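You operate a simulated robot arm through the tools that you are given. There is no shell and no other tool. Be economical: measure what you need, move in short steps, check, and stop when the job is done.

You run a simulated robot arm. Do the job below in one go: nothing can be reset, and whatever is moved stays where it is left.

## Task
Prime the drum pump with 3 strokes over the drip cup, then zero the meter.
Fine: swing the spout over the drip cup and set the dose dial to 20 ml first; spill nothing.
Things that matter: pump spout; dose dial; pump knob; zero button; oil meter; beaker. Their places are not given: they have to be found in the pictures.

It is judged by the outcome, as a careful person would: the job done as asked, and still so three seconds after it is handed in. It fails if anything else is knocked over, pushed out of place, dropped, spilled or broken.

## Robot
A 7-joint arm with a two-finger parallel gripper, fixed in place. Base frame: the origin is at the foot of the arm, x ahead of it, y to its left, z up; the work surface is at about z = 0.8. Units: m, rad, N and s.
With the tool pointing down near the work surface it reaches from about 0.3 to 0.7 m from the base axis. Its first joint turns from -1.152 to 1.152 rad. Payload 1.57 kg.
The TCP is the grasp point between the finger pads, 0.03 m short of the fingertips. In the tool frame z runs along the fingers and y along their closing line. Largest opening 0.11 m; finger width 0.024, thickness 0.012; the body of the gripper, 0.048 by 0.112 m, starts 0.078 m behind the TCP.
Orientation is that of the tool frame in the base frame, as a unit quaternion [x, y, z, w]. With the fingers straight down and closing along the base's y, the tool's x points along the base's -x, its y along +y and its z along -z.

## Interface
- The arm moves only by the tool arm_command. Its argument "steps" is one flat list of numbers, 7 for each row, row after row: the shift along the tool's x, y, z in m, then the turn, a rotation vector about the tool's x, y, z in rad, then the gripper command, from -1 (shut) to 1 (fully open), values between in proportion. In form: [dx, dy, dz, wx, wy, wz, grip, dx, dy, dz, wx, wy, wz, grip, ...]. A call has 1 to 10 rows; each row shifts and turns the commanded pose from where the row before left it, along the tool's axes as they then stand. Each row takes 0.2 s and may step no farther than 0.05 m and 0.15 rad from the row before; otherwise, or with a gripper value out of range, the whole call is refused. A pose out of reach is approached as far as the arm can. The call stops where the force on the tool passes 70 N (or 10 N more than at its start, if that is more) or the arm is blocked; 0.2 s more then pass. Each finger travels about 0.108 m/s and halts on what it meets, pressing with about 32 N; the grip force reading is that of the motor and also rises with nothing between the fingers. The clock runs only during rows and for 0.2 s after the last one: add rows that do not move to give the fingers time. The reply holds the time, the measured pose of the TCP, the force on the tool along the base axes, the opening and the grip force, in the units named above and with some noise.
- Cameras (640 x 400 px; columns grow to the right, rows downward): "scene" is fixed at [0.1498, -0.3886, 1.3889]; the picture's right is [0.86, -0.51, 0.00], its down [-0.36, -0.61, -0.71] and it looks along [0.36, 0.61, -0.71] (base axes); focal length 214 px, centre (320, 200). "wrist" rides on the gripper at [-0.036, 0, -0.08] in the tool frame; the picture's right is [0.00, -1.00, 0.00], its down [0.97, 0.00, -0.24] and it looks along [0.24, 0.00, 0.97] (tool axes); focal length 218 px, centre (320, 200).
- capture(camera): a new picture of that camera. The clock stands still meanwhile.
- probe_pixels(camera, pixels): for up to 12 pixels [column, row] of the newest picture of that camera ("zoom" is the newest enlarged one), the place [x, y, z] in the base frame of the surface seen there, good to about 0.002 m. The clock stands still meanwhile.
- inspect(camera, box): a new picture of the part [left, top, right, bottom] of that camera's present view, enlarged. The clock stands still meanwhile.
- hand_in(): hands the job in; it is judged then, once.

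Go step by step. Measure first, check grasps and placings, and put right what went wrong. The budget is 80 turns and 54 pictures, counting those below and the enlarged ones. Unless the task says otherwise, let go and move clear before handing in, and close with one line.

The tools are called after "Emit:" by a JSON object that holds its "api" and its "payload". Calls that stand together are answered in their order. arm_command: Moves the arm, as the interface text tells. Its arguments: {"type":"object","properties":{"steps":{"type":"array"}},"required":["steps"]} The other tools are called the same way: capture (camera) takes a picture; probe_pixels (camera, pixels) gives the place of the surface under pixels of a picture; inspect (camera, box) takes an enlarged picture of a part of a camera's view; hand_in () hands the job in.

At the start:

```text
time: 0.0
position: [0.3577, -0.0583, 1.2149]
orientation: [0.0, 1.0, 0.0, 0.0]
force: [0.5, 0.1, 0.2]
width: 0.1099
grasp_force: 0.0
```

scene: 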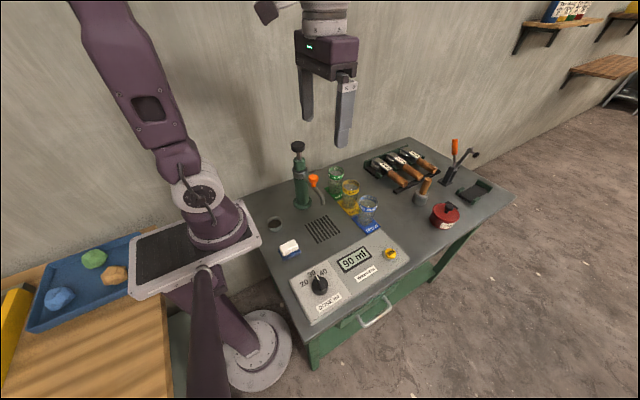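
wrist: 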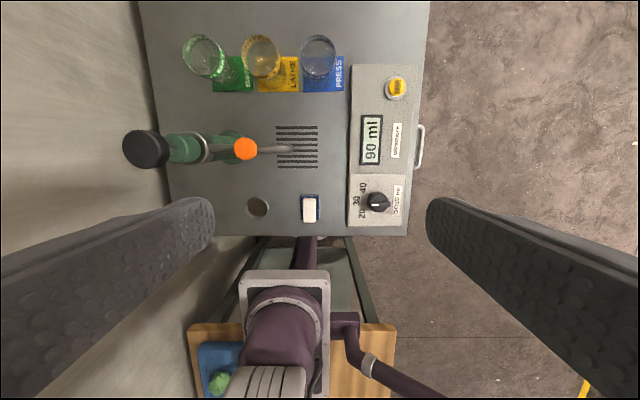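

The scene shows the pump near (300,180), a round cup near (275,224), a drain grille, the beakers, and a console with the dial and a yellow button. I'll take enlarged views before moving.

Emit:
{"api": "inspect", "payload": {"camera": "scene", "box": [250, 130, 410, 230]}}

Emit:
{"api": "inspect", "payload": {"camera": "scene", "box": [270, 230, 430, 330]}}

Emit:
{"api": "inspect", "payload": {"camera": "wrist", "box": [110, 20, 430, 240]}}

```text
4.00 times, centred on (330, 180) of scene
```

zoom: 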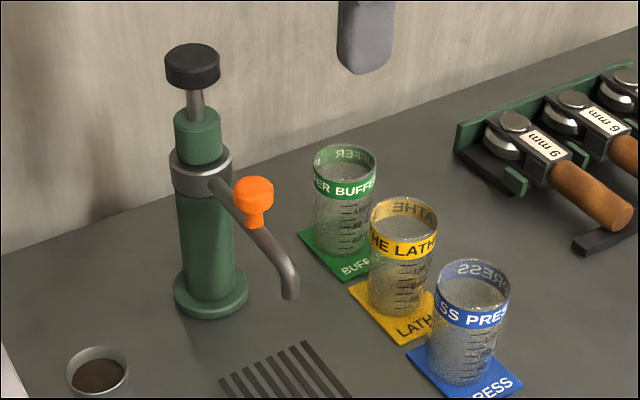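

```text
4.00 times, centred on (350, 280) of scene
```

zoom: 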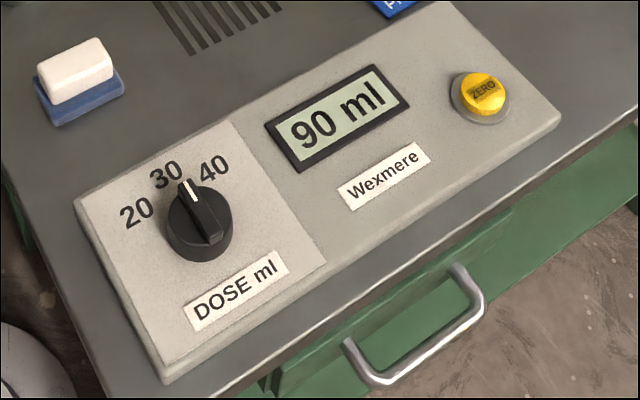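

```text
1.82 times, centred on (270, 130) of wrist
```

zoom: 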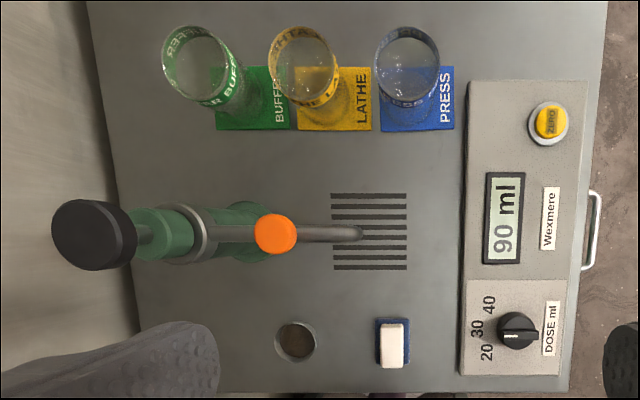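

The zoomed views show an orange handle on the spout, the black pump knob on top, the dial at 30 and the ZERO button. Next I'll probe their positions.

Emit:
{"api": "probe_pixels", "payload": {"camera": "zoom", "pixels": [[92, 235], [170, 235], [203, 235], [275, 233], [320, 233], [357, 233], [295, 342], [275, 342], [315, 342], [517, 330], [550, 122], [390, 343]]}}

Emit:
{"api": "inspect", "payload": {"camera": "scene", "box": [280, 255, 360, 305]}}

```text
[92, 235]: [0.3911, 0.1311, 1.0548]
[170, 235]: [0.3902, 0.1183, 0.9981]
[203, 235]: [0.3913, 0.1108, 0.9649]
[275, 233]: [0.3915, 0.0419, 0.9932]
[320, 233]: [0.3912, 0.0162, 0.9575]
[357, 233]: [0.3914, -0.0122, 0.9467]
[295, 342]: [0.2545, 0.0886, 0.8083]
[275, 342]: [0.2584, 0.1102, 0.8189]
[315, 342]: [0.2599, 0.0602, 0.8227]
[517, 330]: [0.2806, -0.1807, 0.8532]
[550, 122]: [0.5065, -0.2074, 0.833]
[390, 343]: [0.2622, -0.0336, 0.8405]
```

```text
8.00 times, centred on (320, 280) of scene
```

zoom: 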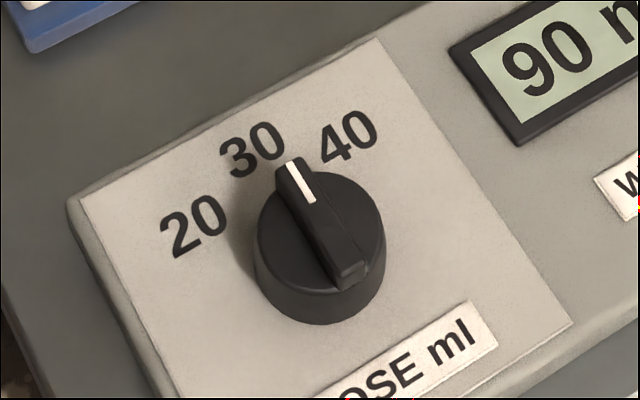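

The dial pointer is between the 30 and 40 labels from this angle. I'll probe the pointer, its tail, the labels and the rim.

Emit:
{"api": "probe_pixels", "payload": {"camera": "zoom", "pixels": [[292, 162], [310, 195], [345, 262], [193, 225], [252, 150], [348, 138], [262, 235], [378, 235], [320, 222], [322, 315], [200, 300], [350, 285]]}}

Emit:
{"api": "inspect", "payload": {"camera": "wrist", "box": [340, 165, 420, 235]}}

```text
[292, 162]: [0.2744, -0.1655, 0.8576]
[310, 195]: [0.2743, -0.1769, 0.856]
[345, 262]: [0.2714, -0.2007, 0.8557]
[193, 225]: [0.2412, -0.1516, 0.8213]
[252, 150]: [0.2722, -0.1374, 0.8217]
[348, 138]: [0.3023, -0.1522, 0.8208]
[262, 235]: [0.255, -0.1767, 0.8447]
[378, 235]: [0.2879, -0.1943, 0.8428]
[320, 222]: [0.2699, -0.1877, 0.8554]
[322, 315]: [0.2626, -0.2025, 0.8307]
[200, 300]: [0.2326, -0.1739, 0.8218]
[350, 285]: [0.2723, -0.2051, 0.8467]
```

```text
5.71 times, centred on (380, 200) of wrist
```

zoom: 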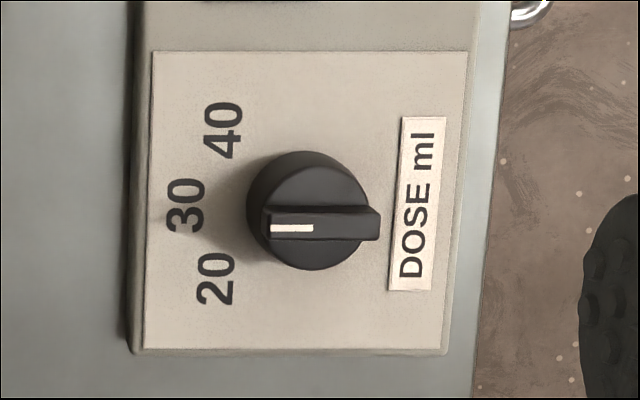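

The dial centre is about (0.272, -0.185) and its pointer is at 30. To reach 20 it needs to turn about 43° toward -x. Next I'll measure the pump and spout handle from the scene camera.

Emit:
{"api": "inspect", "payload": {"camera": "scene", "box": [260, 135, 340, 235]}}

```text
4.00 times, centred on (300, 185) of scene
```

zoom: 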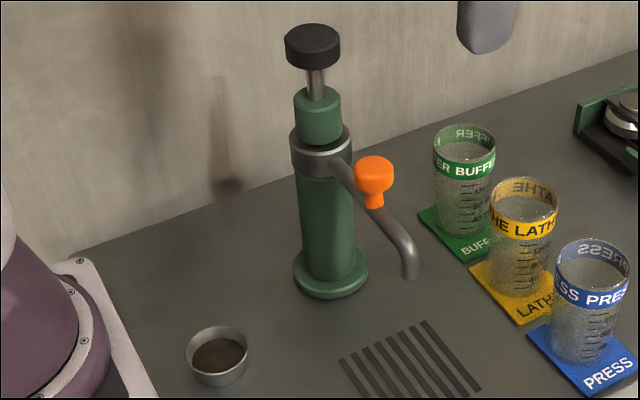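

Emit:
{"api": "probe_pixels", "payload": {"camera": "zoom", "pixels": [[312, 32], [312, 55], [288, 45], [337, 45], [319, 108], [374, 160], [374, 182], [375, 202], [410, 272], [358, 178], [390, 178], [316, 85]]}}

Emit:
{"api": "probe_pixels", "payload": {"camera": "zoom", "pixels": [[217, 329], [188, 352], [246, 352], [218, 378], [217, 358], [322, 160], [322, 290], [408, 250]]}}

```text
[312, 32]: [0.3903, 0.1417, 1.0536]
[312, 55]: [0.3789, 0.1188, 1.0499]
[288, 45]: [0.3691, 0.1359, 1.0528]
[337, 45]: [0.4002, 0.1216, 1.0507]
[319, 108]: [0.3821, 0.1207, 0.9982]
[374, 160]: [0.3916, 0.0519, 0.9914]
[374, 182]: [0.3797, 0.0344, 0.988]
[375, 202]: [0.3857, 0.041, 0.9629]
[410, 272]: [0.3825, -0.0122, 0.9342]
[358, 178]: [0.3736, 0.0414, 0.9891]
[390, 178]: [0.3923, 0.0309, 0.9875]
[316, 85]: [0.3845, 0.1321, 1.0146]
```

```text
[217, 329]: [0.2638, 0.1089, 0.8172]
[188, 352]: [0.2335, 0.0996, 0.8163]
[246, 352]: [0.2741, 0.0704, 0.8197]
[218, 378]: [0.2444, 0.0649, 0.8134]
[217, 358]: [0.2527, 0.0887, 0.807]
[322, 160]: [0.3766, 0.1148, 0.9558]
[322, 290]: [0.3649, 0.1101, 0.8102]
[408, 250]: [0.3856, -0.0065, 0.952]
```

The pump axis is about (0.390, 0.136), the spout handle (0.391, 0.042, 0.98), the spout tip (0.391, -0.011) and the cup (0.256, 0.087). The spout therefore swings about 70° clockwise. I'll first yaw the tool 90° so the fingers close along the handle's tangent.

Emit:
{"api": "arm_command", "payload": {"steps": [0, 0, 0, 0, 0, -0.15, 0.1, 0, 0, 0, 0, 0, -0.15, 0.1, 0, 0, 0, 0, 0, -0.15, 0.1, 0, 0, 0, 0, 0, -0.15, 0.1, 0, 0, 0, 0, 0, -0.15, 0.1, 0, 0, 0, 0, 0, -0.15, 0.1, 0, 0, 0, 0, 0, -0.15, 0.1, 0, 0, 0, 0, 0, -0.15, 0.1, 0, 0, 0, 0, 0, -0.15, 0.1, 0, 0, 0, 0, 0, -0.15, 0.1]}}

Emit:
{"api": "arm_command", "payload": {"steps": [0, 0, 0, 0, 0, -0.0708, 0.1, -0.035, -0.012, 0.03, 0, 0, 0, 0.1, -0.035, -0.012, 0.03, 0, 0, 0, 0.1, -0.03, -0.009, 0.03, 0, 0, 0, 0.1, 0, 0, 0, 0, 0, 0, 0.1]}}

Emit:
{"api": "capture", "payload": {"camera": "wrist"}}

```text
time: 2.2
position: [0.3581, -0.0582, 1.2148]
orientation: [-0.683, 0.73, 0.001, -0.001]
force: [-0.4, 0.3, -0.5]
width: 0.0603
grasp_force: 0.0
```

```text
time: 3.4
position: [0.391, 0.0425, 1.1242]
orientation: [-0.707, 0.708, -0.001, 0.0]
force: [-0.2, -0.1, 0.3]
width: 0.0607
grasp_force: 0.1
```

```text
45 pictures are left
```

wrist: 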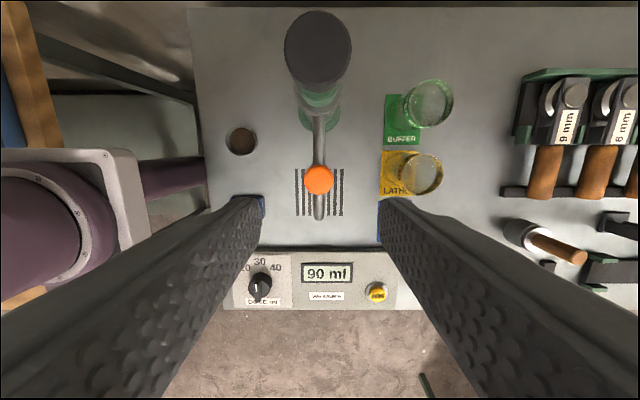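

The handle at (318,180) lies centred between the fingers. I'll probe for the exact handle, knob, tip and cup positions from this view.

Emit:
{"api": "probe_pixels", "payload": {"camera": "wrist", "pixels": [[318, 180], [306, 180], [331, 180], [318, 168], [318, 192], [318, 15], [318, 55], [290, 48], [349, 48], [319, 214], [241, 141], [319, 125]]}}

```text
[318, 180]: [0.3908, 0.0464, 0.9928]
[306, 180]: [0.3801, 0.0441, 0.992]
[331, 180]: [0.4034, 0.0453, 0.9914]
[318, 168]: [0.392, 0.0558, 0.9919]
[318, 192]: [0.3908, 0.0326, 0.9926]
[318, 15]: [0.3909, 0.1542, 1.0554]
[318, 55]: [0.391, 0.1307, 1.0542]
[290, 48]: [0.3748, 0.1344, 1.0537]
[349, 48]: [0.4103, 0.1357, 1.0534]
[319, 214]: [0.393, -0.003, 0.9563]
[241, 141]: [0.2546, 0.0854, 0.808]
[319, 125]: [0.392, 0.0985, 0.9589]
```

The handle is at (0.391, 0.0445) with its top at 0.993, and the pump axis is (0.391, 0.135). I'll descend to TCP z 0.99 and close on the handle.

Emit:
{"api": "arm_command", "payload": {"steps": [-0.002, 0, 0.045, 0, 0, 0, 0.1, 0, 0, 0.045, 0, 0, 0, 0.1, 0, 0, 0.044, 0, 0, 0, 0.1, 0, 0, 0, 0, 0, 0, 0.1]}}

Emit:
{"api": "arm_command", "payload": {"steps": [0, 0, 0, 0, 0, 0, -0.7, 0, 0, 0, 0, 0, 0, -0.7, 0, 0, 0, 0, 0, 0, -0.7]}}

Emit:
{"api": "capture", "payload": {"camera": "wrist"}}

```text
time: 4.4
position: [0.3918, 0.0436, 0.9911]
orientation: [0.707, -0.707, 0.0, 0.0]
force: [-0.8, 0.0, 0.6]
width: 0.0603
grasp_force: 0.0
```

```text
time: 5.2
position: [0.3907, 0.0437, 0.9914]
orientation: [-0.707, 0.707, 0.002, -0.001]
force: [-12.6, 2.2, -7.3]
width: 0.0287
grasp_force: 39.1
```

```text
44 pictures are left
```

wrist: 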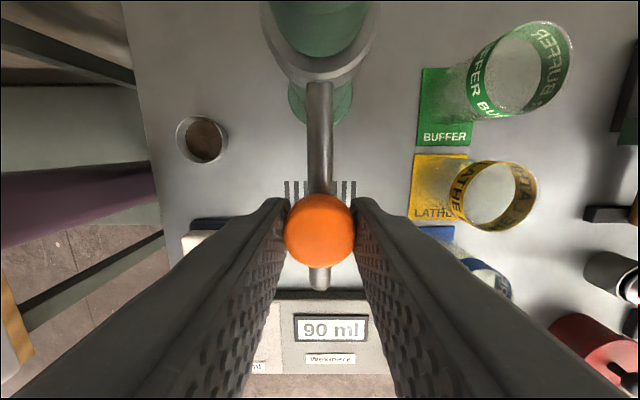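

The handle is gripped (width 0.0287, force 39). I'll swing along the arc in 0.1 rad increments, starting with 3 rows as a check.

Emit:
{"api": "arm_command", "payload": {"steps": [-0.00046, 0.0091, 0, 0, 0, 0.1, -0.7, -0.00046, 0.0091, 0, 0, 0, 0.1, -0.7, -0.00046, 0.0091, 0, 0, 0, 0.1, -0.7]}}

```text
time: 6.0
position: [0.3646, 0.0482, 0.9906]
orientation: [-0.592, 0.806, 0.0, 0.0]
force: [0.0, -13.2, 7.5]
width: 0.0292
grasp_force: 38.7
```

The position matches the arc (expected 0.364, 0.048) with small forces. I'll continue to 1.23 rad.

Emit:
{"api": "arm_command", "payload": {"steps": [-0.00046, 0.0091, 0, 0, 0, 0.1, -0.7, -0.00046, 0.0091, 0, 0, 0, 0.1, -0.7, -0.00046, 0.0091, 0, 0, 0, 0.1, -0.7, -0.00046, 0.0091, 0, 0, 0, 0.1, -0.7, -0.00046, 0.0091, 0, 0, 0, 0.1, -0.7, -0.00046, 0.0091, 0, 0, 0, 0.1, -0.7, -0.00046, 0.0091, 0, 0, 0, 0.1, -0.7, -0.00046, 0.0091, 0, 0, 0, 0.1, -0.7, -0.00046, 0.0091, 0, 0, 0, 0.1, -0.7]}}

Emit:
{"api": "arm_command", "payload": {"steps": [0, 0.0027, 0, 0, 0, 0.03, -0.7, 0, 0, 0, 0, 0, 0, -0.7]}}

Emit:
{"api": "capture", "payload": {"camera": "wrist"}}

Emit:
{"api": "inspect", "payload": {"camera": "scene", "box": [230, 130, 350, 250]}}

```text
time: 8.0
position: [0.305, 0.1021, 0.9895]
orientation: [-0.183, 0.983, 0.0, -0.001]
force: [-12.3, -5.6, 4.6]
width: 0.0294
grasp_force: 38.5
```

```text
time: 8.6
position: [0.3033, 0.104, 0.9902]
orientation: [-0.168, 0.986, 0.0, -0.001]
force: [-13.4, -12.2, 3.3]
width: 0.0292
grasp_force: 39.2
```

```text
43 pictures are left
```

wrist: 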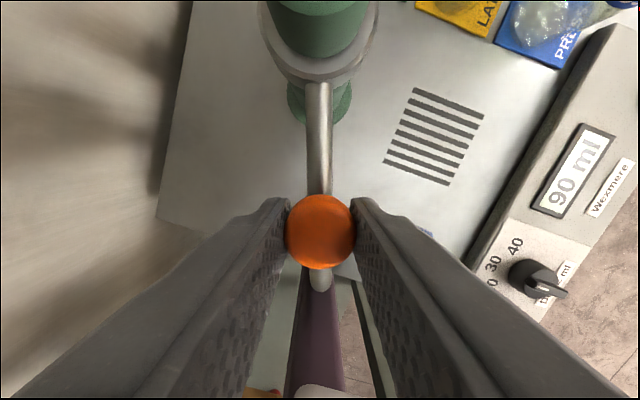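

```text
3.33 times, centred on (290, 190) of scene
```

zoom: 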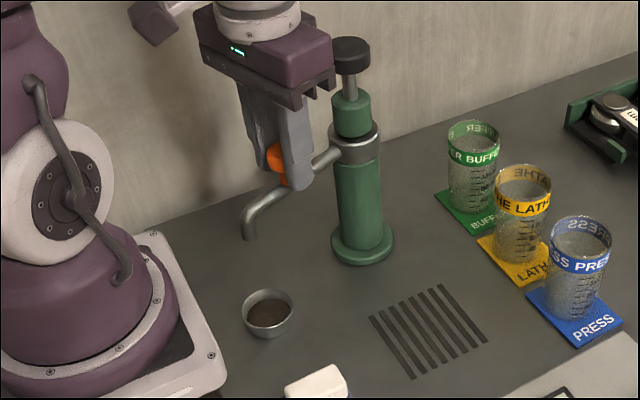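

The spout has swung; its tip is at (248,235) in the zoom. I'll measure it against the cup.

Emit:
{"api": "probe_pixels", "payload": {"camera": "zoom", "pixels": [[248, 236], [249, 222], [246, 210], [268, 318], [268, 291], [243, 312], [293, 312], [268, 337]]}}

```text
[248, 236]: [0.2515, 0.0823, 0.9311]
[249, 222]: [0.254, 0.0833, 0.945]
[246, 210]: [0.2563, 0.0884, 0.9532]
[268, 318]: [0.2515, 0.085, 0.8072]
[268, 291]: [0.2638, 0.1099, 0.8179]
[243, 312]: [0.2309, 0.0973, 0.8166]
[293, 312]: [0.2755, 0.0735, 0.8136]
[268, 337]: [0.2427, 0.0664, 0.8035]
```

The tip (0.253, 0.086) is centred over the cup (0.253, 0.087). I'll release, rise, and confirm that it stays.

Emit:
{"api": "arm_command", "payload": {"steps": [0, 0, 0, 0, 0, 0, 0.1, 0, 0, 0, 0, 0, 0, 0.1, 0, 0, -0.045, 0, 0, 0, 0.1, 0, 0, -0.045, 0, 0, 0, 0.1, 0, 0, -0.045, 0, 0, 0, 0.1, 0, 0, 0, 0, 0, 0.148, 0.1, 0, 0, 0, 0, 0, 0.148, 0.1, 0, 0, 0, 0, 0, 0.148, 0.1]}}

Emit:
{"api": "arm_command", "payload": {"steps": [0, 0, 0, 0, 0, 0.148, 0, 0, 0, 0, 0, 0, 0.148, 0, 0, 0, 0, 0, 0, 0.148, 0, 0, 0, 0, 0, 0, 0.148, 0, 0, 0, 0, 0, 0, 0.148, 0, 0, 0, 0, 0, 0, 0.148, 0, 0, 0, 0, 0, 0, 0.148, 0, 0, 0, 0, 0, 0, 0.148, 0, 0, 0, 0, 0, 0, 0.148, 0, 0, 0, 0, 0, 0, 0.148, 0]}}

Emit:
{"api": "inspect", "payload": {"camera": "scene", "box": [230, 130, 350, 250]}}

```text
time: 10.4
position: [0.3058, 0.1053, 1.1265]
orientation: [0.052, 0.999, 0.0, 0.0]
force: [0.0, 0.6, -0.9]
width: 0.0606
grasp_force: 0.0
```

```text
time: 12.6
position: [0.305, 0.1055, 1.1264]
orientation: [0.713, 0.702, 0.001, -0.001]
force: [-0.1, 0.0, -0.5]
width: 0.055
grasp_force: 0.1
```

```text
3.33 times, centred on (290, 190) of scene
```

zoom: 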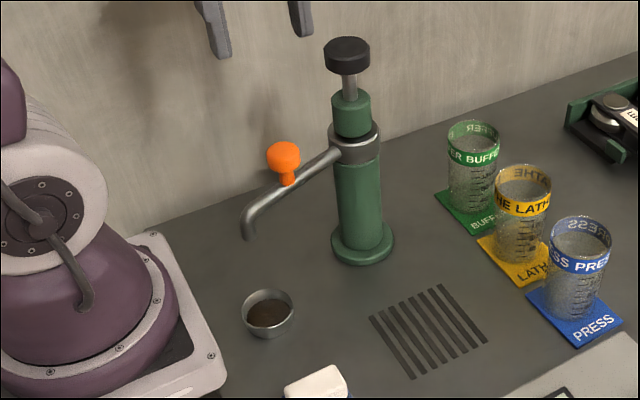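

The spout stayed over the cup. I'll move above the dial now.

Emit:
{"api": "arm_command", "payload": {"steps": [-0.0483, -0.0054, 0, 0, 0, 0, 0, -0.0483, -0.0054, 0, 0, 0, 0, 0, -0.0483, -0.0054, 0, 0, 0, 0, 0, -0.0483, -0.0054, 0, 0, 0, 0, 0, -0.0483, -0.0054, 0, 0, 0, -0.015, 0, -0.0483, -0.0054, 0, 0, 0, 0, 0, 0, 0, 0.04, 0, 0, 0, 0, 0, 0, 0.04, 0, 0, 0, 0, 0, 0, 0.04, 0, 0, 0, 0, 0, 0, 0, 0, 0, 0, 0]}}

Emit:
{"api": "capture", "payload": {"camera": "wrist"}}

```text
time: 14.8
position: [0.2687, -0.1856, 1.0048]
orientation: [0.706, 0.708, -0.001, 0.0]
force: [1.1, -0.3, -1.0]
width: 0.0552
grasp_force: 0.0
```

```text
40 pictures are left
```

wrist: 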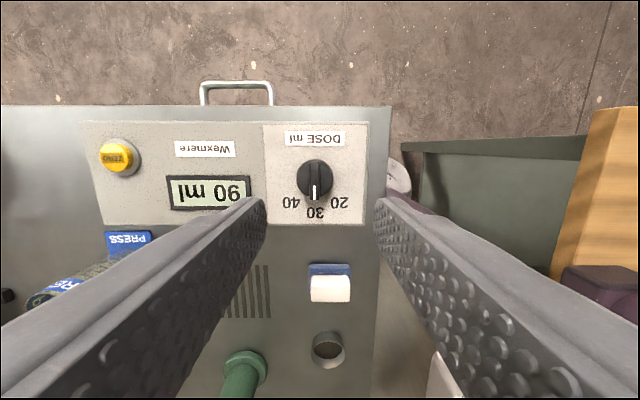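

Emit:
{"api": "inspect", "payload": {"camera": "wrist", "box": [260, 120, 370, 230]}}

```text
3.64 times, centred on (315, 175) of wrist
```

zoom: 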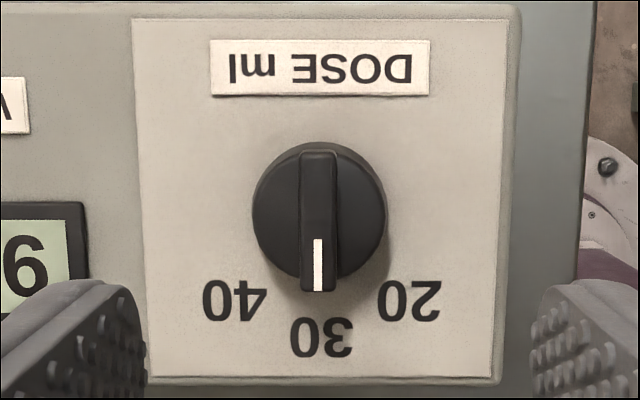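

Emit:
{"api": "probe_pixels", "payload": {"camera": "zoom", "pixels": [[319, 152], [319, 285], [305, 215], [333, 215], [258, 215], [382, 215], [319, 215], [320, 337], [410, 300], [234, 300], [275, 215], [360, 215]]}}

```text
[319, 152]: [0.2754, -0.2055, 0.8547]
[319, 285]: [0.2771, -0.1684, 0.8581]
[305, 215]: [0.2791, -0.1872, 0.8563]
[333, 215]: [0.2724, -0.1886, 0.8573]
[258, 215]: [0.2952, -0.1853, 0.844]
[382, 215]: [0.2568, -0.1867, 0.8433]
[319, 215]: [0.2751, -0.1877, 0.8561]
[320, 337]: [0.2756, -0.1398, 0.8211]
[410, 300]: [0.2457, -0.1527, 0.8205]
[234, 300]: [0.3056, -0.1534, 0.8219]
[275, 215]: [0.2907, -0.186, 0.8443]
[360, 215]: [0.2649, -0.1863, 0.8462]
```

The dial centre is (0.2755, -0.186). The bar spans z 0.845–0.857 and runs along y. I'll descend with the fingertips at about 0.847 and check before closing.

Emit:
{"api": "arm_command", "payload": {"steps": [0, 0.0066, 0.04, 0, 0, 0, -0.2, 0, 0, 0.045, 0, 0, 0, -0.2, 0, 0, 0.035, 0, 0, 0, -0.2, 0, 0, 0, 0, 0, 0, -0.2]}}

Emit:
{"api": "capture", "payload": {"camera": "wrist"}}

```text
time: 15.8
position: [0.2765, -0.1858, 0.8854]
orientation: [0.707, 0.707, -0.001, 0.0]
force: [0.1, -0.2, -1.4]
width: 0.0442
grasp_force: 0.2
```

```text
38 pictures are left
```

wrist: 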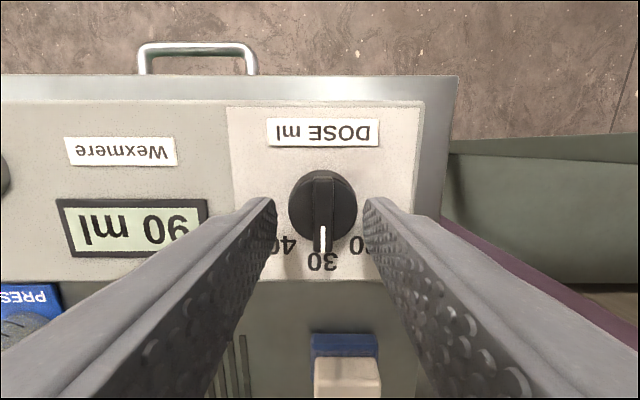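

The fingers straddle the dial, whose centre is at (322,205). I'll lower 8 mm and close on the bar.

Emit:
{"api": "arm_command", "payload": {"steps": [0, 0, 0.008, 0, 0, 0, -0.2, 0, 0, 0, 0, 0, 0, -1, 0, 0, 0, 0, 0, 0, -1, 0, 0, 0, 0, 0, 0, -1]}}

Emit:
{"api": "capture", "payload": {"camera": "wrist"}}

```text
time: 16.8
position: [0.2754, -0.1862, 0.8786]
orientation: [0.707, 0.708, 0.0, -0.001]
force: [-24.6, -5.2, -3.3]
width: 0.011
grasp_force: 28.6
```

```text
37 pictures are left
```

wrist: 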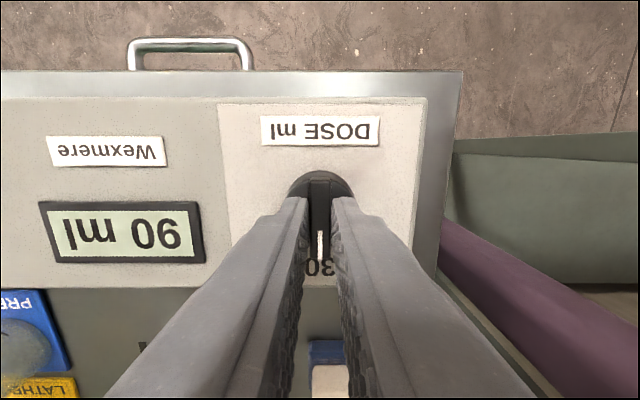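

The bar is gripped (0.011 m). I'll turn it counter-clockwise by about 0.73 rad.

Emit:
{"api": "arm_command", "payload": {"steps": [0, 0, 0, 0, 0, -0.12, -1, 0, 0, 0, 0, 0, -0.12, -1, 0, 0, 0, 0, 0, -0.12, -1, 0, 0, 0, 0, 0, -0.12, -1, 0, 0, 0, 0, 0, -0.12, -1, 0, 0, 0, 0, 0, -0.13, -1, 0, 0, 0, 0, 0, 0, -1]}}

Emit:
{"api": "capture", "payload": {"camera": "wrist"}}

```text
time: 18.4
position: [0.276, -0.1852, 0.8788]
orientation: [0.407, 0.913, 0.0, 0.0]
force: [-32.0, -17.1, -7.0]
width: 0.011
grasp_force: 28.5
```

```text
36 pictures are left
```

wrist: 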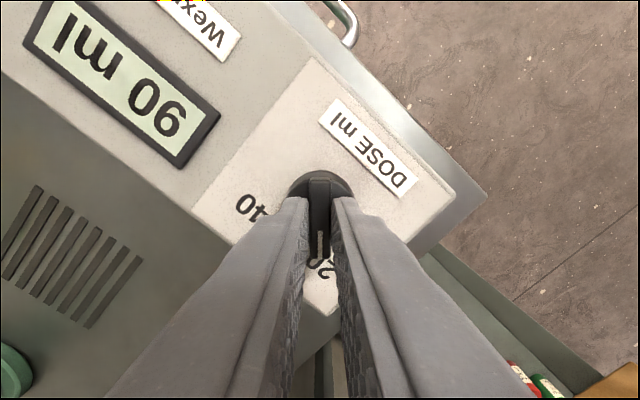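

The pointer now aims at 20. I'll open, rise and check it.

Emit:
{"api": "arm_command", "payload": {"steps": [0, 0, 0, 0, 0, 0, -0.2, 0, 0, 0, 0, 0, 0, -0.2, 0, 0, -0.045, 0, 0, 0, -0.2, 0, 0, -0.045, 0, 0, 0, -0.2, 0, 0, -0.045, 0, 0, 0, -0.2, 0, 0, -0.045, 0, 0, 0, -0.2]}}

Emit:
{"api": "inspect", "payload": {"camera": "scene", "box": [280, 255, 360, 305]}}

Emit:
{"api": "capture", "payload": {"camera": "wrist"}}

```text
time: 19.8
position: [0.2773, -0.1849, 1.0592]
orientation: [0.406, 0.914, 0.001, 0.0]
force: [1.0, 0.1, 0.5]
width: 0.0439
grasp_force: 0.1
```

```text
8.00 times, centred on (320, 280) of scene
```

zoom: 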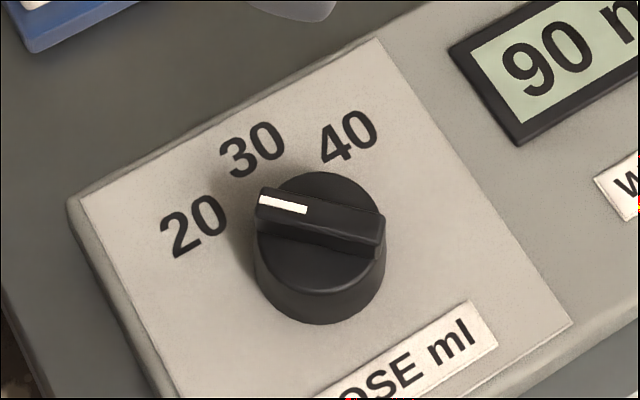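

```text
34 pictures are left
```

wrist: 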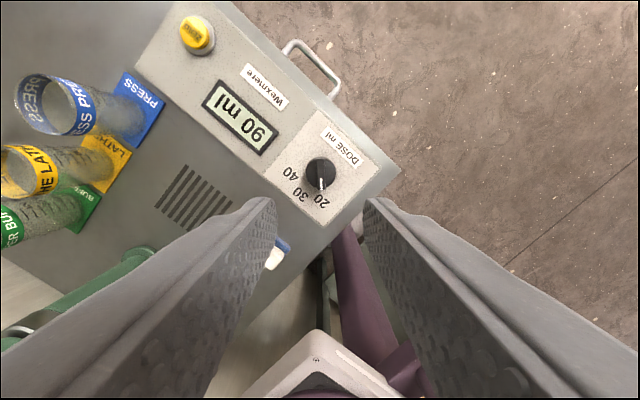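

Emit:
{"api": "inspect", "payload": {"camera": "wrist", "box": [270, 120, 380, 230]}}

```text
3.64 times, centred on (325, 175) of wrist
```

zoom: 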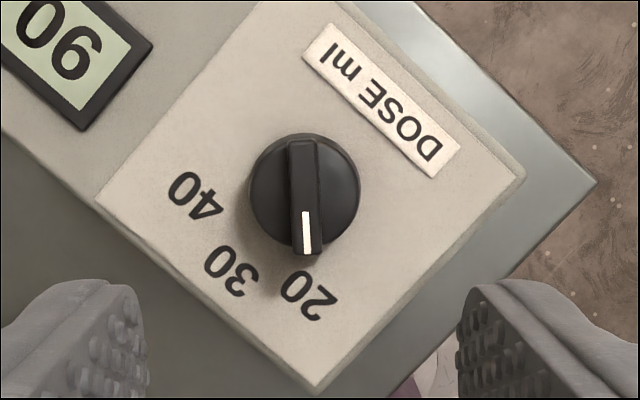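

Emit:
{"api": "probe_pixels", "payload": {"camera": "zoom", "pixels": [[302, 145], [308, 250], [304, 195], [310, 295], [232, 271], [196, 197], [307, 218]]}}

```text
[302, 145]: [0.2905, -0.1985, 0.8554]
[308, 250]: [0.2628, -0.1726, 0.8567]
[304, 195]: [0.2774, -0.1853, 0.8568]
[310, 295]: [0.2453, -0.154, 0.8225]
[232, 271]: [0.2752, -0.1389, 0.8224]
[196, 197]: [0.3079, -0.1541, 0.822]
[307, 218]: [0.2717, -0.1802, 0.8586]
```

The pointer direction is about 46° toward the 20 label, so the dial is set to 20. Next I'll rise, return to the default yaw, close the fingers and go above the pump knob.

Emit:
{"api": "arm_command", "payload": {"steps": [0, 0, -0.045, 0, 0, -0.14, -1, 0, 0, -0.03, 0, 0, -0.14, -1, 0, 0, 0, 0, 0, -0.14, -1, 0, 0, 0, 0, 0, -0.14, -1, 0, 0, 0, 0, 0, -0.14, -1, 0, 0, 0, 0, 0, -0.135, -1, 0, 0, 0, 0, 0, 0, -1]}}

Emit:
{"api": "arm_command", "payload": {"steps": [-0.0163, 0.0457, 0, 0, 0, 0, -1, -0.0163, 0.0457, 0, 0, 0, 0, -1, -0.0163, 0.0457, 0, 0, 0, 0, -1, -0.0163, 0.0457, 0, 0, 0, 0, -1, -0.0163, 0.0457, 0, 0, 0, 0, -1, -0.0163, 0.0457, 0, 0, 0, 0, -1, -0.0163, 0.0457, 0, 0, 0, 0, -1, 0, 0, 0, 0, 0, 0, -1]}}

Emit:
{"api": "capture", "payload": {"camera": "wrist"}}

```text
time: 21.4
position: [0.278, -0.1833, 1.1316]
orientation: [0.001, 1.0, -0.001, 0.0]
force: [0.7, 0.3, -0.5]
width: 0.0
grasp_force: 21.6
```

```text
time: 23.2
position: [0.3909, 0.1363, 1.1332]
orientation: [0.002, 1.0, 0.0, 0.0]
force: [0.5, 0.1, 0.7]
width: 0.0001
grasp_force: 21.7
```

```text
32 pictures are left
```

wrist: 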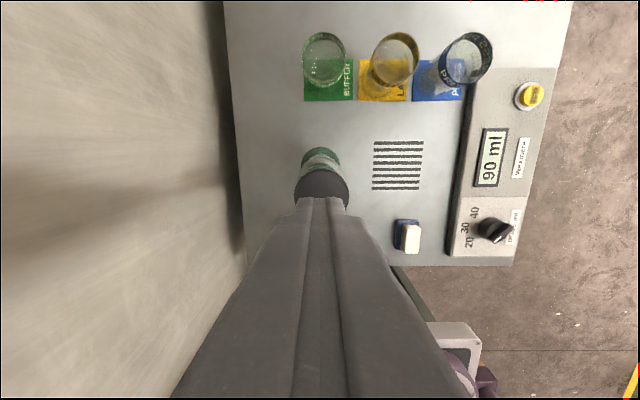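

The closed fingers are above the knob. I'll descend to contact and start the press in small steps.

Emit:
{"api": "arm_command", "payload": {"steps": [0, 0, 0.04, 0, 0, 0, -1, 0, 0, 0.006, 0, 0, 0, -1, 0, 0, 0.005, 0, 0, 0, -1, 0, 0, 0.005, 0, 0, 0, -1]}}

```text
time: 24.2
position: [0.3907, 0.1349, 1.0779]
orientation: [0.001, 1.0, 0.0, 0.0]
force: [0.4, 2.3, 3.8]
width: 0.0
grasp_force: 21.2
```

The knob is moving down with light force (about 4 N). I'll continue the stroke until the bottom stop.

Emit:
{"api": "arm_command", "payload": {"steps": [0, 0, 0.005, 0, 0, 0, -1, 0, 0, 0.005, 0, 0, 0, -1, 0, 0, 0.005, 0, 0, 0, -1, 0, 0, 0.005, 0, 0, 0, -1]}}

Emit:
{"api": "inspect", "payload": {"camera": "scene", "box": [230, 130, 350, 250]}}

```text
time: 25.2
position: [0.3914, 0.1349, 1.0575]
orientation: [0.001, 1.0, 0.0, 0.001]
force: [-4.5, -0.5, 23.3]
width: 0.0
grasp_force: 21.1
```

```text
3.33 times, centred on (290, 190) of scene
```

zoom: 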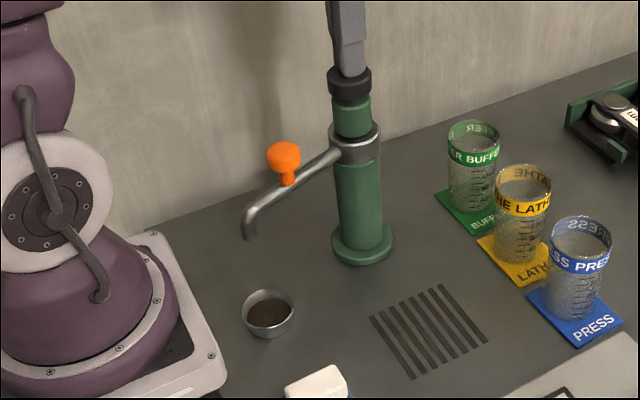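

The knob has dropped about 28 mm and looks close to the collar, with 23 N. I'll press a little more to confirm the stop.

Emit:
{"api": "arm_command", "payload": {"steps": [0, 0, 0.003, 0, 0, 0, -1]}}

Emit:
{"api": "inspect", "payload": {"camera": "scene", "box": [270, 230, 430, 330]}}

```text
time: 25.6
position: [0.3922, 0.1357, 1.0573]
orientation: [0.001, 1.0, 0.0, 0.003]
force: [-13.7, -3.6, 36.2]
width: 0.0
grasp_force: 21.5
stopped in row 1: the force on the tool passed its limit (the readings are from after the stop); the commanded pose is now the measured one
```

```text
4.00 times, centred on (350, 280) of scene
```

zoom: 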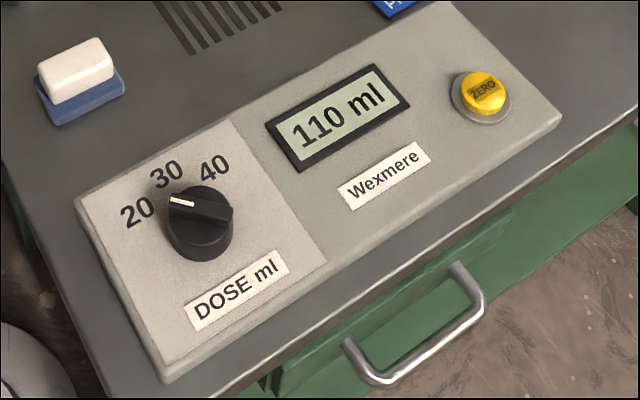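

The meter reads 110 ml, which is +20, so stroke 1 counted. I'll raise and check that the knob springs back.

Emit:
{"api": "arm_command", "payload": {"steps": [0, 0, -0.02, 0, 0, 0, -1, 0, 0, -0.02, 0, 0, 0, -1, 0, 0, -0.01, 0, 0, 0, -1, 0, 0, 0, 0, 0, 0, -1]}}

Emit:
{"api": "inspect", "payload": {"camera": "scene", "box": [230, 130, 350, 250]}}

```text
time: 26.6
position: [0.3917, 0.1349, 1.1066]
orientation: [0.0, 1.0, 0.001, 0.002]
force: [0.6, -0.5, -1.3]
width: 0.0
grasp_force: 21.5
```

```text
3.33 times, centred on (290, 190) of scene
```

zoom: 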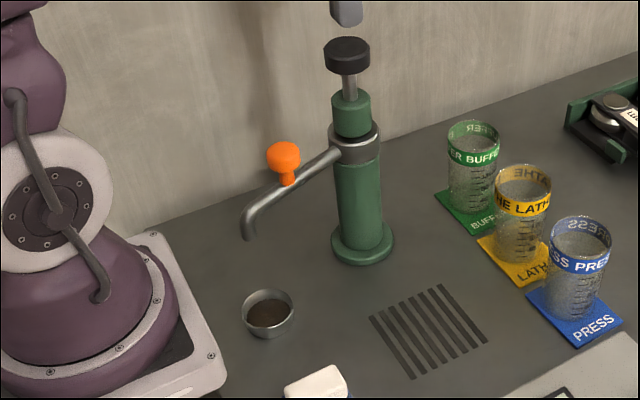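

The knob sprang back fully. Now stroke 2, then up again and read the meter.

Emit:
{"api": "arm_command", "payload": {"steps": [0, 0, 0.02, 0, 0, 0, -1, 0, 0, 0.01, 0, 0, 0, -1, 0, 0, 0.01, 0, 0, 0, -1, 0, 0, 0.007, 0, 0, 0, -1, 0, 0, 0.004, 0, 0, 0, -1, 0, 0, 0, 0, 0, 0, -1]}}

Emit:
{"api": "inspect", "payload": {"camera": "scene", "box": [270, 230, 430, 330]}}

```text
time: 28.1
position: [0.3927, 0.1356, 1.0565]
orientation: [0.0, 1.0, 0.002, 0.005]
force: [-6.9, 0.2, 65.5]
width: 0.0
grasp_force: 21.5
```

```text
4.00 times, centred on (350, 280) of scene
```

zoom: 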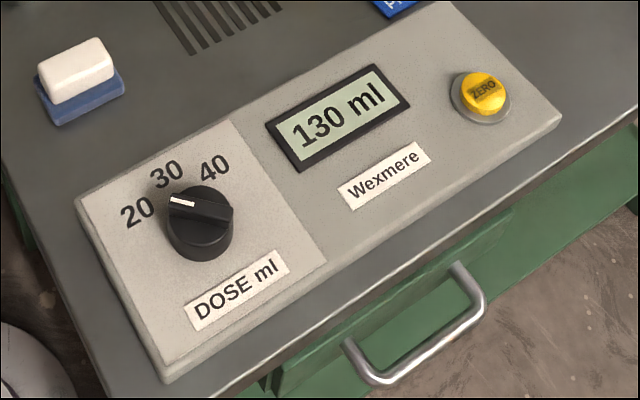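

The meter reads 130, so stroke 2 counted. I'll rise fully for the return, then do stroke 3 slightly shallower.

Emit:
{"api": "arm_command", "payload": {"steps": [0, 0, -0.02, 0, 0, 0, -1, 0, 0, -0.02, 0, 0, 0, -1, 0, 0, -0.01, 0, 0, 0, -1, 0, 0, 0, 0, 0, 0, -1, 0, 0, 0, 0, 0, 0, -1]}}

Emit:
{"api": "arm_command", "payload": {"steps": [0, 0, 0.02, 0, 0, 0, -1, 0, 0, 0.01, 0, 0, 0, -1, 0, 0, 0.01, 0, 0, 0, -1, 0, 0, 0.007, 0, 0, 0, -1, 0, 0, 0.002, 0, 0, 0, -1, 0, 0, 0, 0, 0, 0, -1]}}

Emit:
{"api": "inspect", "payload": {"camera": "scene", "box": [270, 230, 430, 330]}}

```text
time: 29.2
position: [0.3918, 0.1356, 1.1055]
orientation: [0.001, 1.0, 0.0, 0.002]
force: [-0.7, 0.8, 0.6]
width: 0.0
grasp_force: 21.1
```

```text
time: 30.6
position: [0.3915, 0.1342, 1.0582]
orientation: [0.0, 1.0, 0.001, 0.004]
force: [-11.5, -6.1, 55.2]
width: 0.0001
grasp_force: 21.2
```

```text
4.00 times, centred on (350, 280) of scene
```

zoom: 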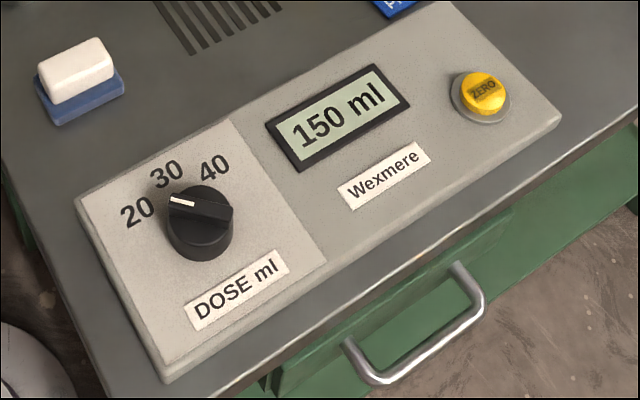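

The meter reads 150, so all 3 strokes are done. I'll lift off and go above the ZERO button.

Emit:
{"api": "arm_command", "payload": {"steps": [0, 0, -0.04, 0, 0, 0, -1, 0, 0, -0.04, 0, 0, 0, -1, -0.0144, -0.0427, 0, 0, 0, 0, -1, -0.0144, -0.0427, 0, 0, 0, 0, -1, -0.0144, -0.0427, 0, 0, 0, 0, -1, -0.0144, -0.0427, 0, 0, 0, 0, -1, -0.0144, -0.0427, 0, 0, 0, 0, -1, -0.0144, -0.0427, 0, 0, 0, 0, -1, -0.0144, -0.0427, 0, 0, 0, 0, -1, -0.0144, -0.0427, 0, 0, 0, 0, -1]}}

Emit:
{"api": "inspect", "payload": {"camera": "scene", "box": [370, 235, 410, 275]}}

```text
time: 32.9
position: [0.507, -0.2077, 1.1356]
orientation: [0.001, 1.0, 0.0, 0.002]
force: [-0.5, 0.3, -0.1]
width: 0.0
grasp_force: 21.3
```

```text
10.00 times, centred on (390, 255) of scene
```

zoom: 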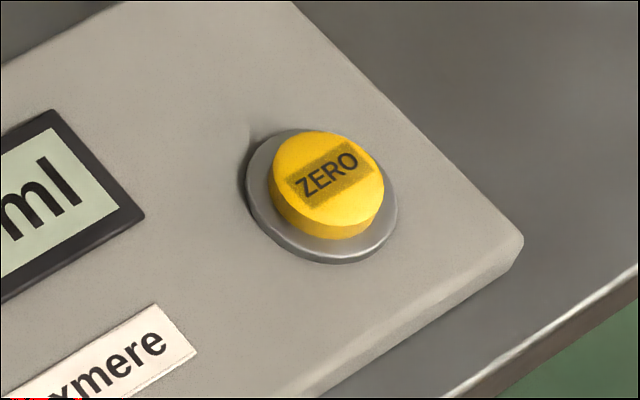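

Emit:
{"api": "probe_pixels", "payload": {"camera": "zoom", "pixels": [[327, 178], [275, 185], [378, 175], [325, 138], [330, 218], [380, 240]]}}

Emit:
{"api": "capture", "payload": {"camera": "wrist"}}

```text
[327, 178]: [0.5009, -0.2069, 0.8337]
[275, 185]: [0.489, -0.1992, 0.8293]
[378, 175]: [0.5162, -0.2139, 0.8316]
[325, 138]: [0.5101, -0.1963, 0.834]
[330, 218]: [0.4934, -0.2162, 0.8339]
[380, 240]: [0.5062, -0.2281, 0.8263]
```

```text
25 pictures are left
```

wrist: 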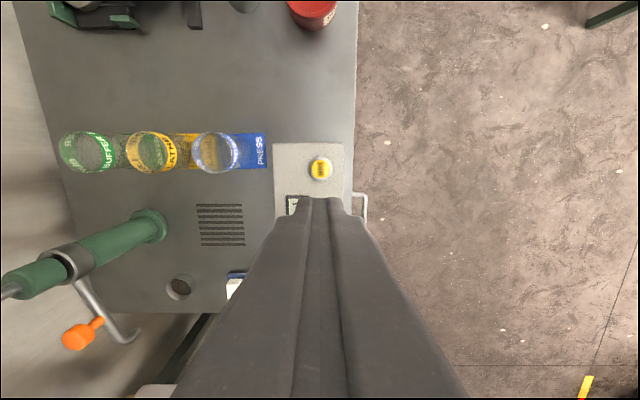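

The button centre is (0.502, -0.207) with its top at 0.834. I'll descend to just above it.

Emit:
{"api": "arm_command", "payload": {"steps": [0.005, 0, 0.045, 0, 0, 0, -1, 0, 0, 0.045, 0, 0, 0, -1, 0, 0, 0.045, 0, 0, 0, -1, 0, 0, 0.045, 0, 0, 0, -1, 0, 0, 0.045, 0, 0, 0, -1, 0, 0, 0.033, 0, 0, 0, -1, 0, 0, 0, 0, 0, 0, -1]}}

Emit:
{"api": "inspect", "payload": {"camera": "scene", "box": [330, 210, 430, 290]}}

```text
time: 34.5
position: [0.5031, -0.2054, 0.8789]
orientation: [0.001, 1.0, 0.001, 0.002]
force: [0.2, -0.1, 0.3]
width: 0.0
grasp_force: 21.3
```

```text
5.00 times, centred on (380, 250) of scene
```

zoom: 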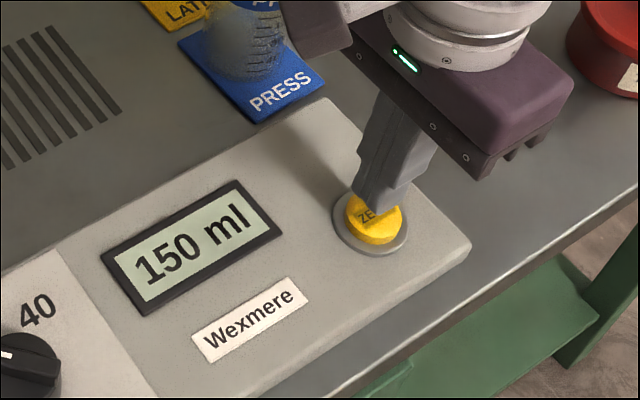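

The fingertips are about 15 mm above the button. I'll press in small steps.

Emit:
{"api": "arm_command", "payload": {"steps": [0, 0, 0.01, 0, 0, 0, -1, 0, 0, 0.004, 0, 0, 0, -1, 0, 0, 0.002, 0, 0, 0, -1, 0, 0, 0.002, 0, 0, 0, -1, 0, 0, 0, 0, 0, 0, -1]}}

Emit:
{"api": "inspect", "payload": {"camera": "scene", "box": [330, 210, 430, 290]}}

```text
time: 35.6
position: [0.5018, -0.2073, 0.8607]
orientation: [0.001, 1.0, 0.0, 0.003]
force: [-0.5, 0.1, 2.7]
width: 0.0002
grasp_force: 21.4
```

```text
5.00 times, centred on (380, 250) of scene
```

zoom: 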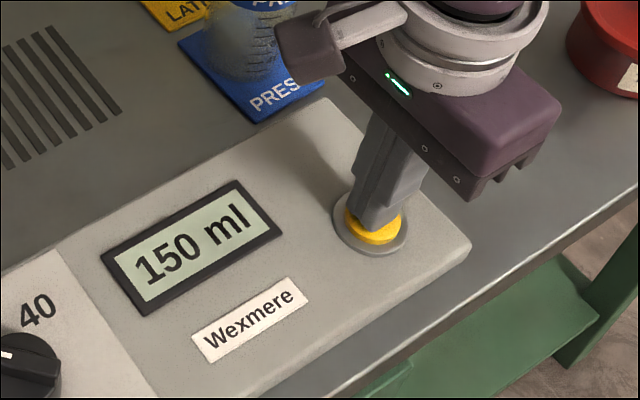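

Contact is made with about 3 N but the meter is still 150. I'll press a bit further.

Emit:
{"api": "arm_command", "payload": {"steps": [0, 0, 0.002, 0, 0, 0, -1, 0, 0, 0.002, 0, 0, 0, -1, 0, 0, 0, 0, 0, 0, -1]}}

Emit:
{"api": "inspect", "payload": {"camera": "scene", "box": [330, 210, 430, 290]}}

```text
time: 36.5
position: [0.5028, -0.2067, 0.8572]
orientation: [0.001, 1.0, 0.0, 0.003]
force: [-4.6, 3.5, 25.8]
width: 0.0
grasp_force: 21.3
```

```text
5.00 times, centred on (380, 250) of scene
```

zoom: 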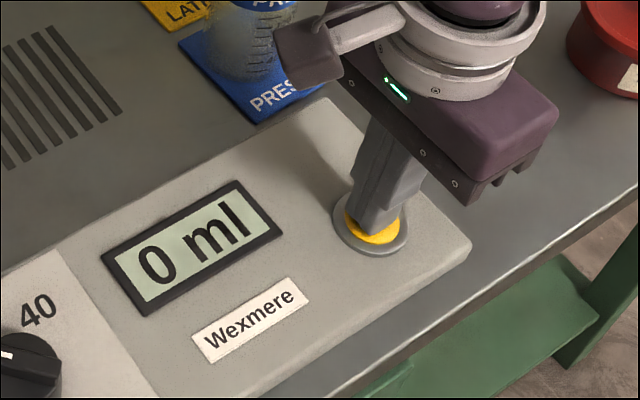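

The meter shows 0 ml. I'll lift clear and check the whole scene.

Emit:
{"api": "arm_command", "payload": {"steps": [0, 0, -0.02, 0, 0, 0, -1, 0, 0, -0.045, 0, 0, 0, -1, 0, 0, -0.045, 0, 0, 0, -1, 0, 0, -0.045, 0, 0, 0, -1, 0, 0, -0.045, 0, 0, 0, -1, 0, 0, -0.045, 0, 0, 0, -1, 0, 0, 0, 0, 0, 0, -1]}}

Emit:
{"api": "capture", "payload": {"camera": "scene"}}

Emit:
{"api": "inspect", "payload": {"camera": "scene", "box": [240, 130, 420, 330]}}

```text
time: 38.0
position: [0.5011, -0.2066, 1.103]
orientation: [0.0, 1.0, 0.001, 0.002]
force: [1.2, -0.7, 0.1]
width: 0.0
grasp_force: 21.4
```

```text
21 pictures are left
```

scene: 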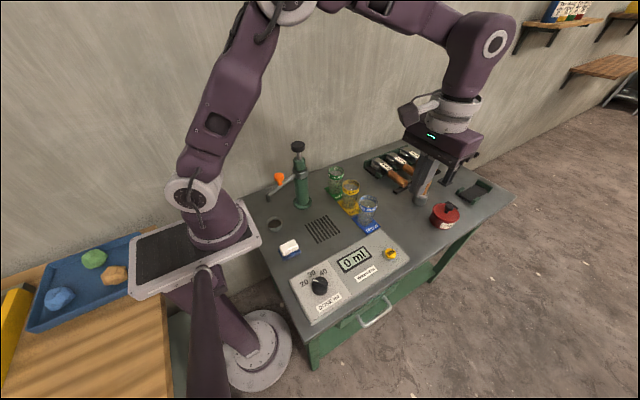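

```text
2.00 times, centred on (330, 230) of scene
```

zoom: 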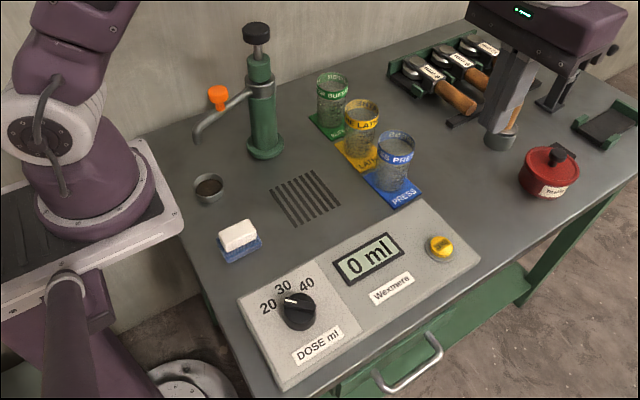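

The meter reads 0 ml, the dial is at 20, the spout is over the cup, and nothing looks spilled or moved. The arm is clear, so I'm handing in.

Emit:
{"api": "hand_in", "payload": {}}

```text
The job is handed in.
```

The job is done: with the spout over the drip cup and the dial at 20 ml, I gave the pump 3 strokes (90 to 150 ml), then zeroed the meter, with no spill visible.
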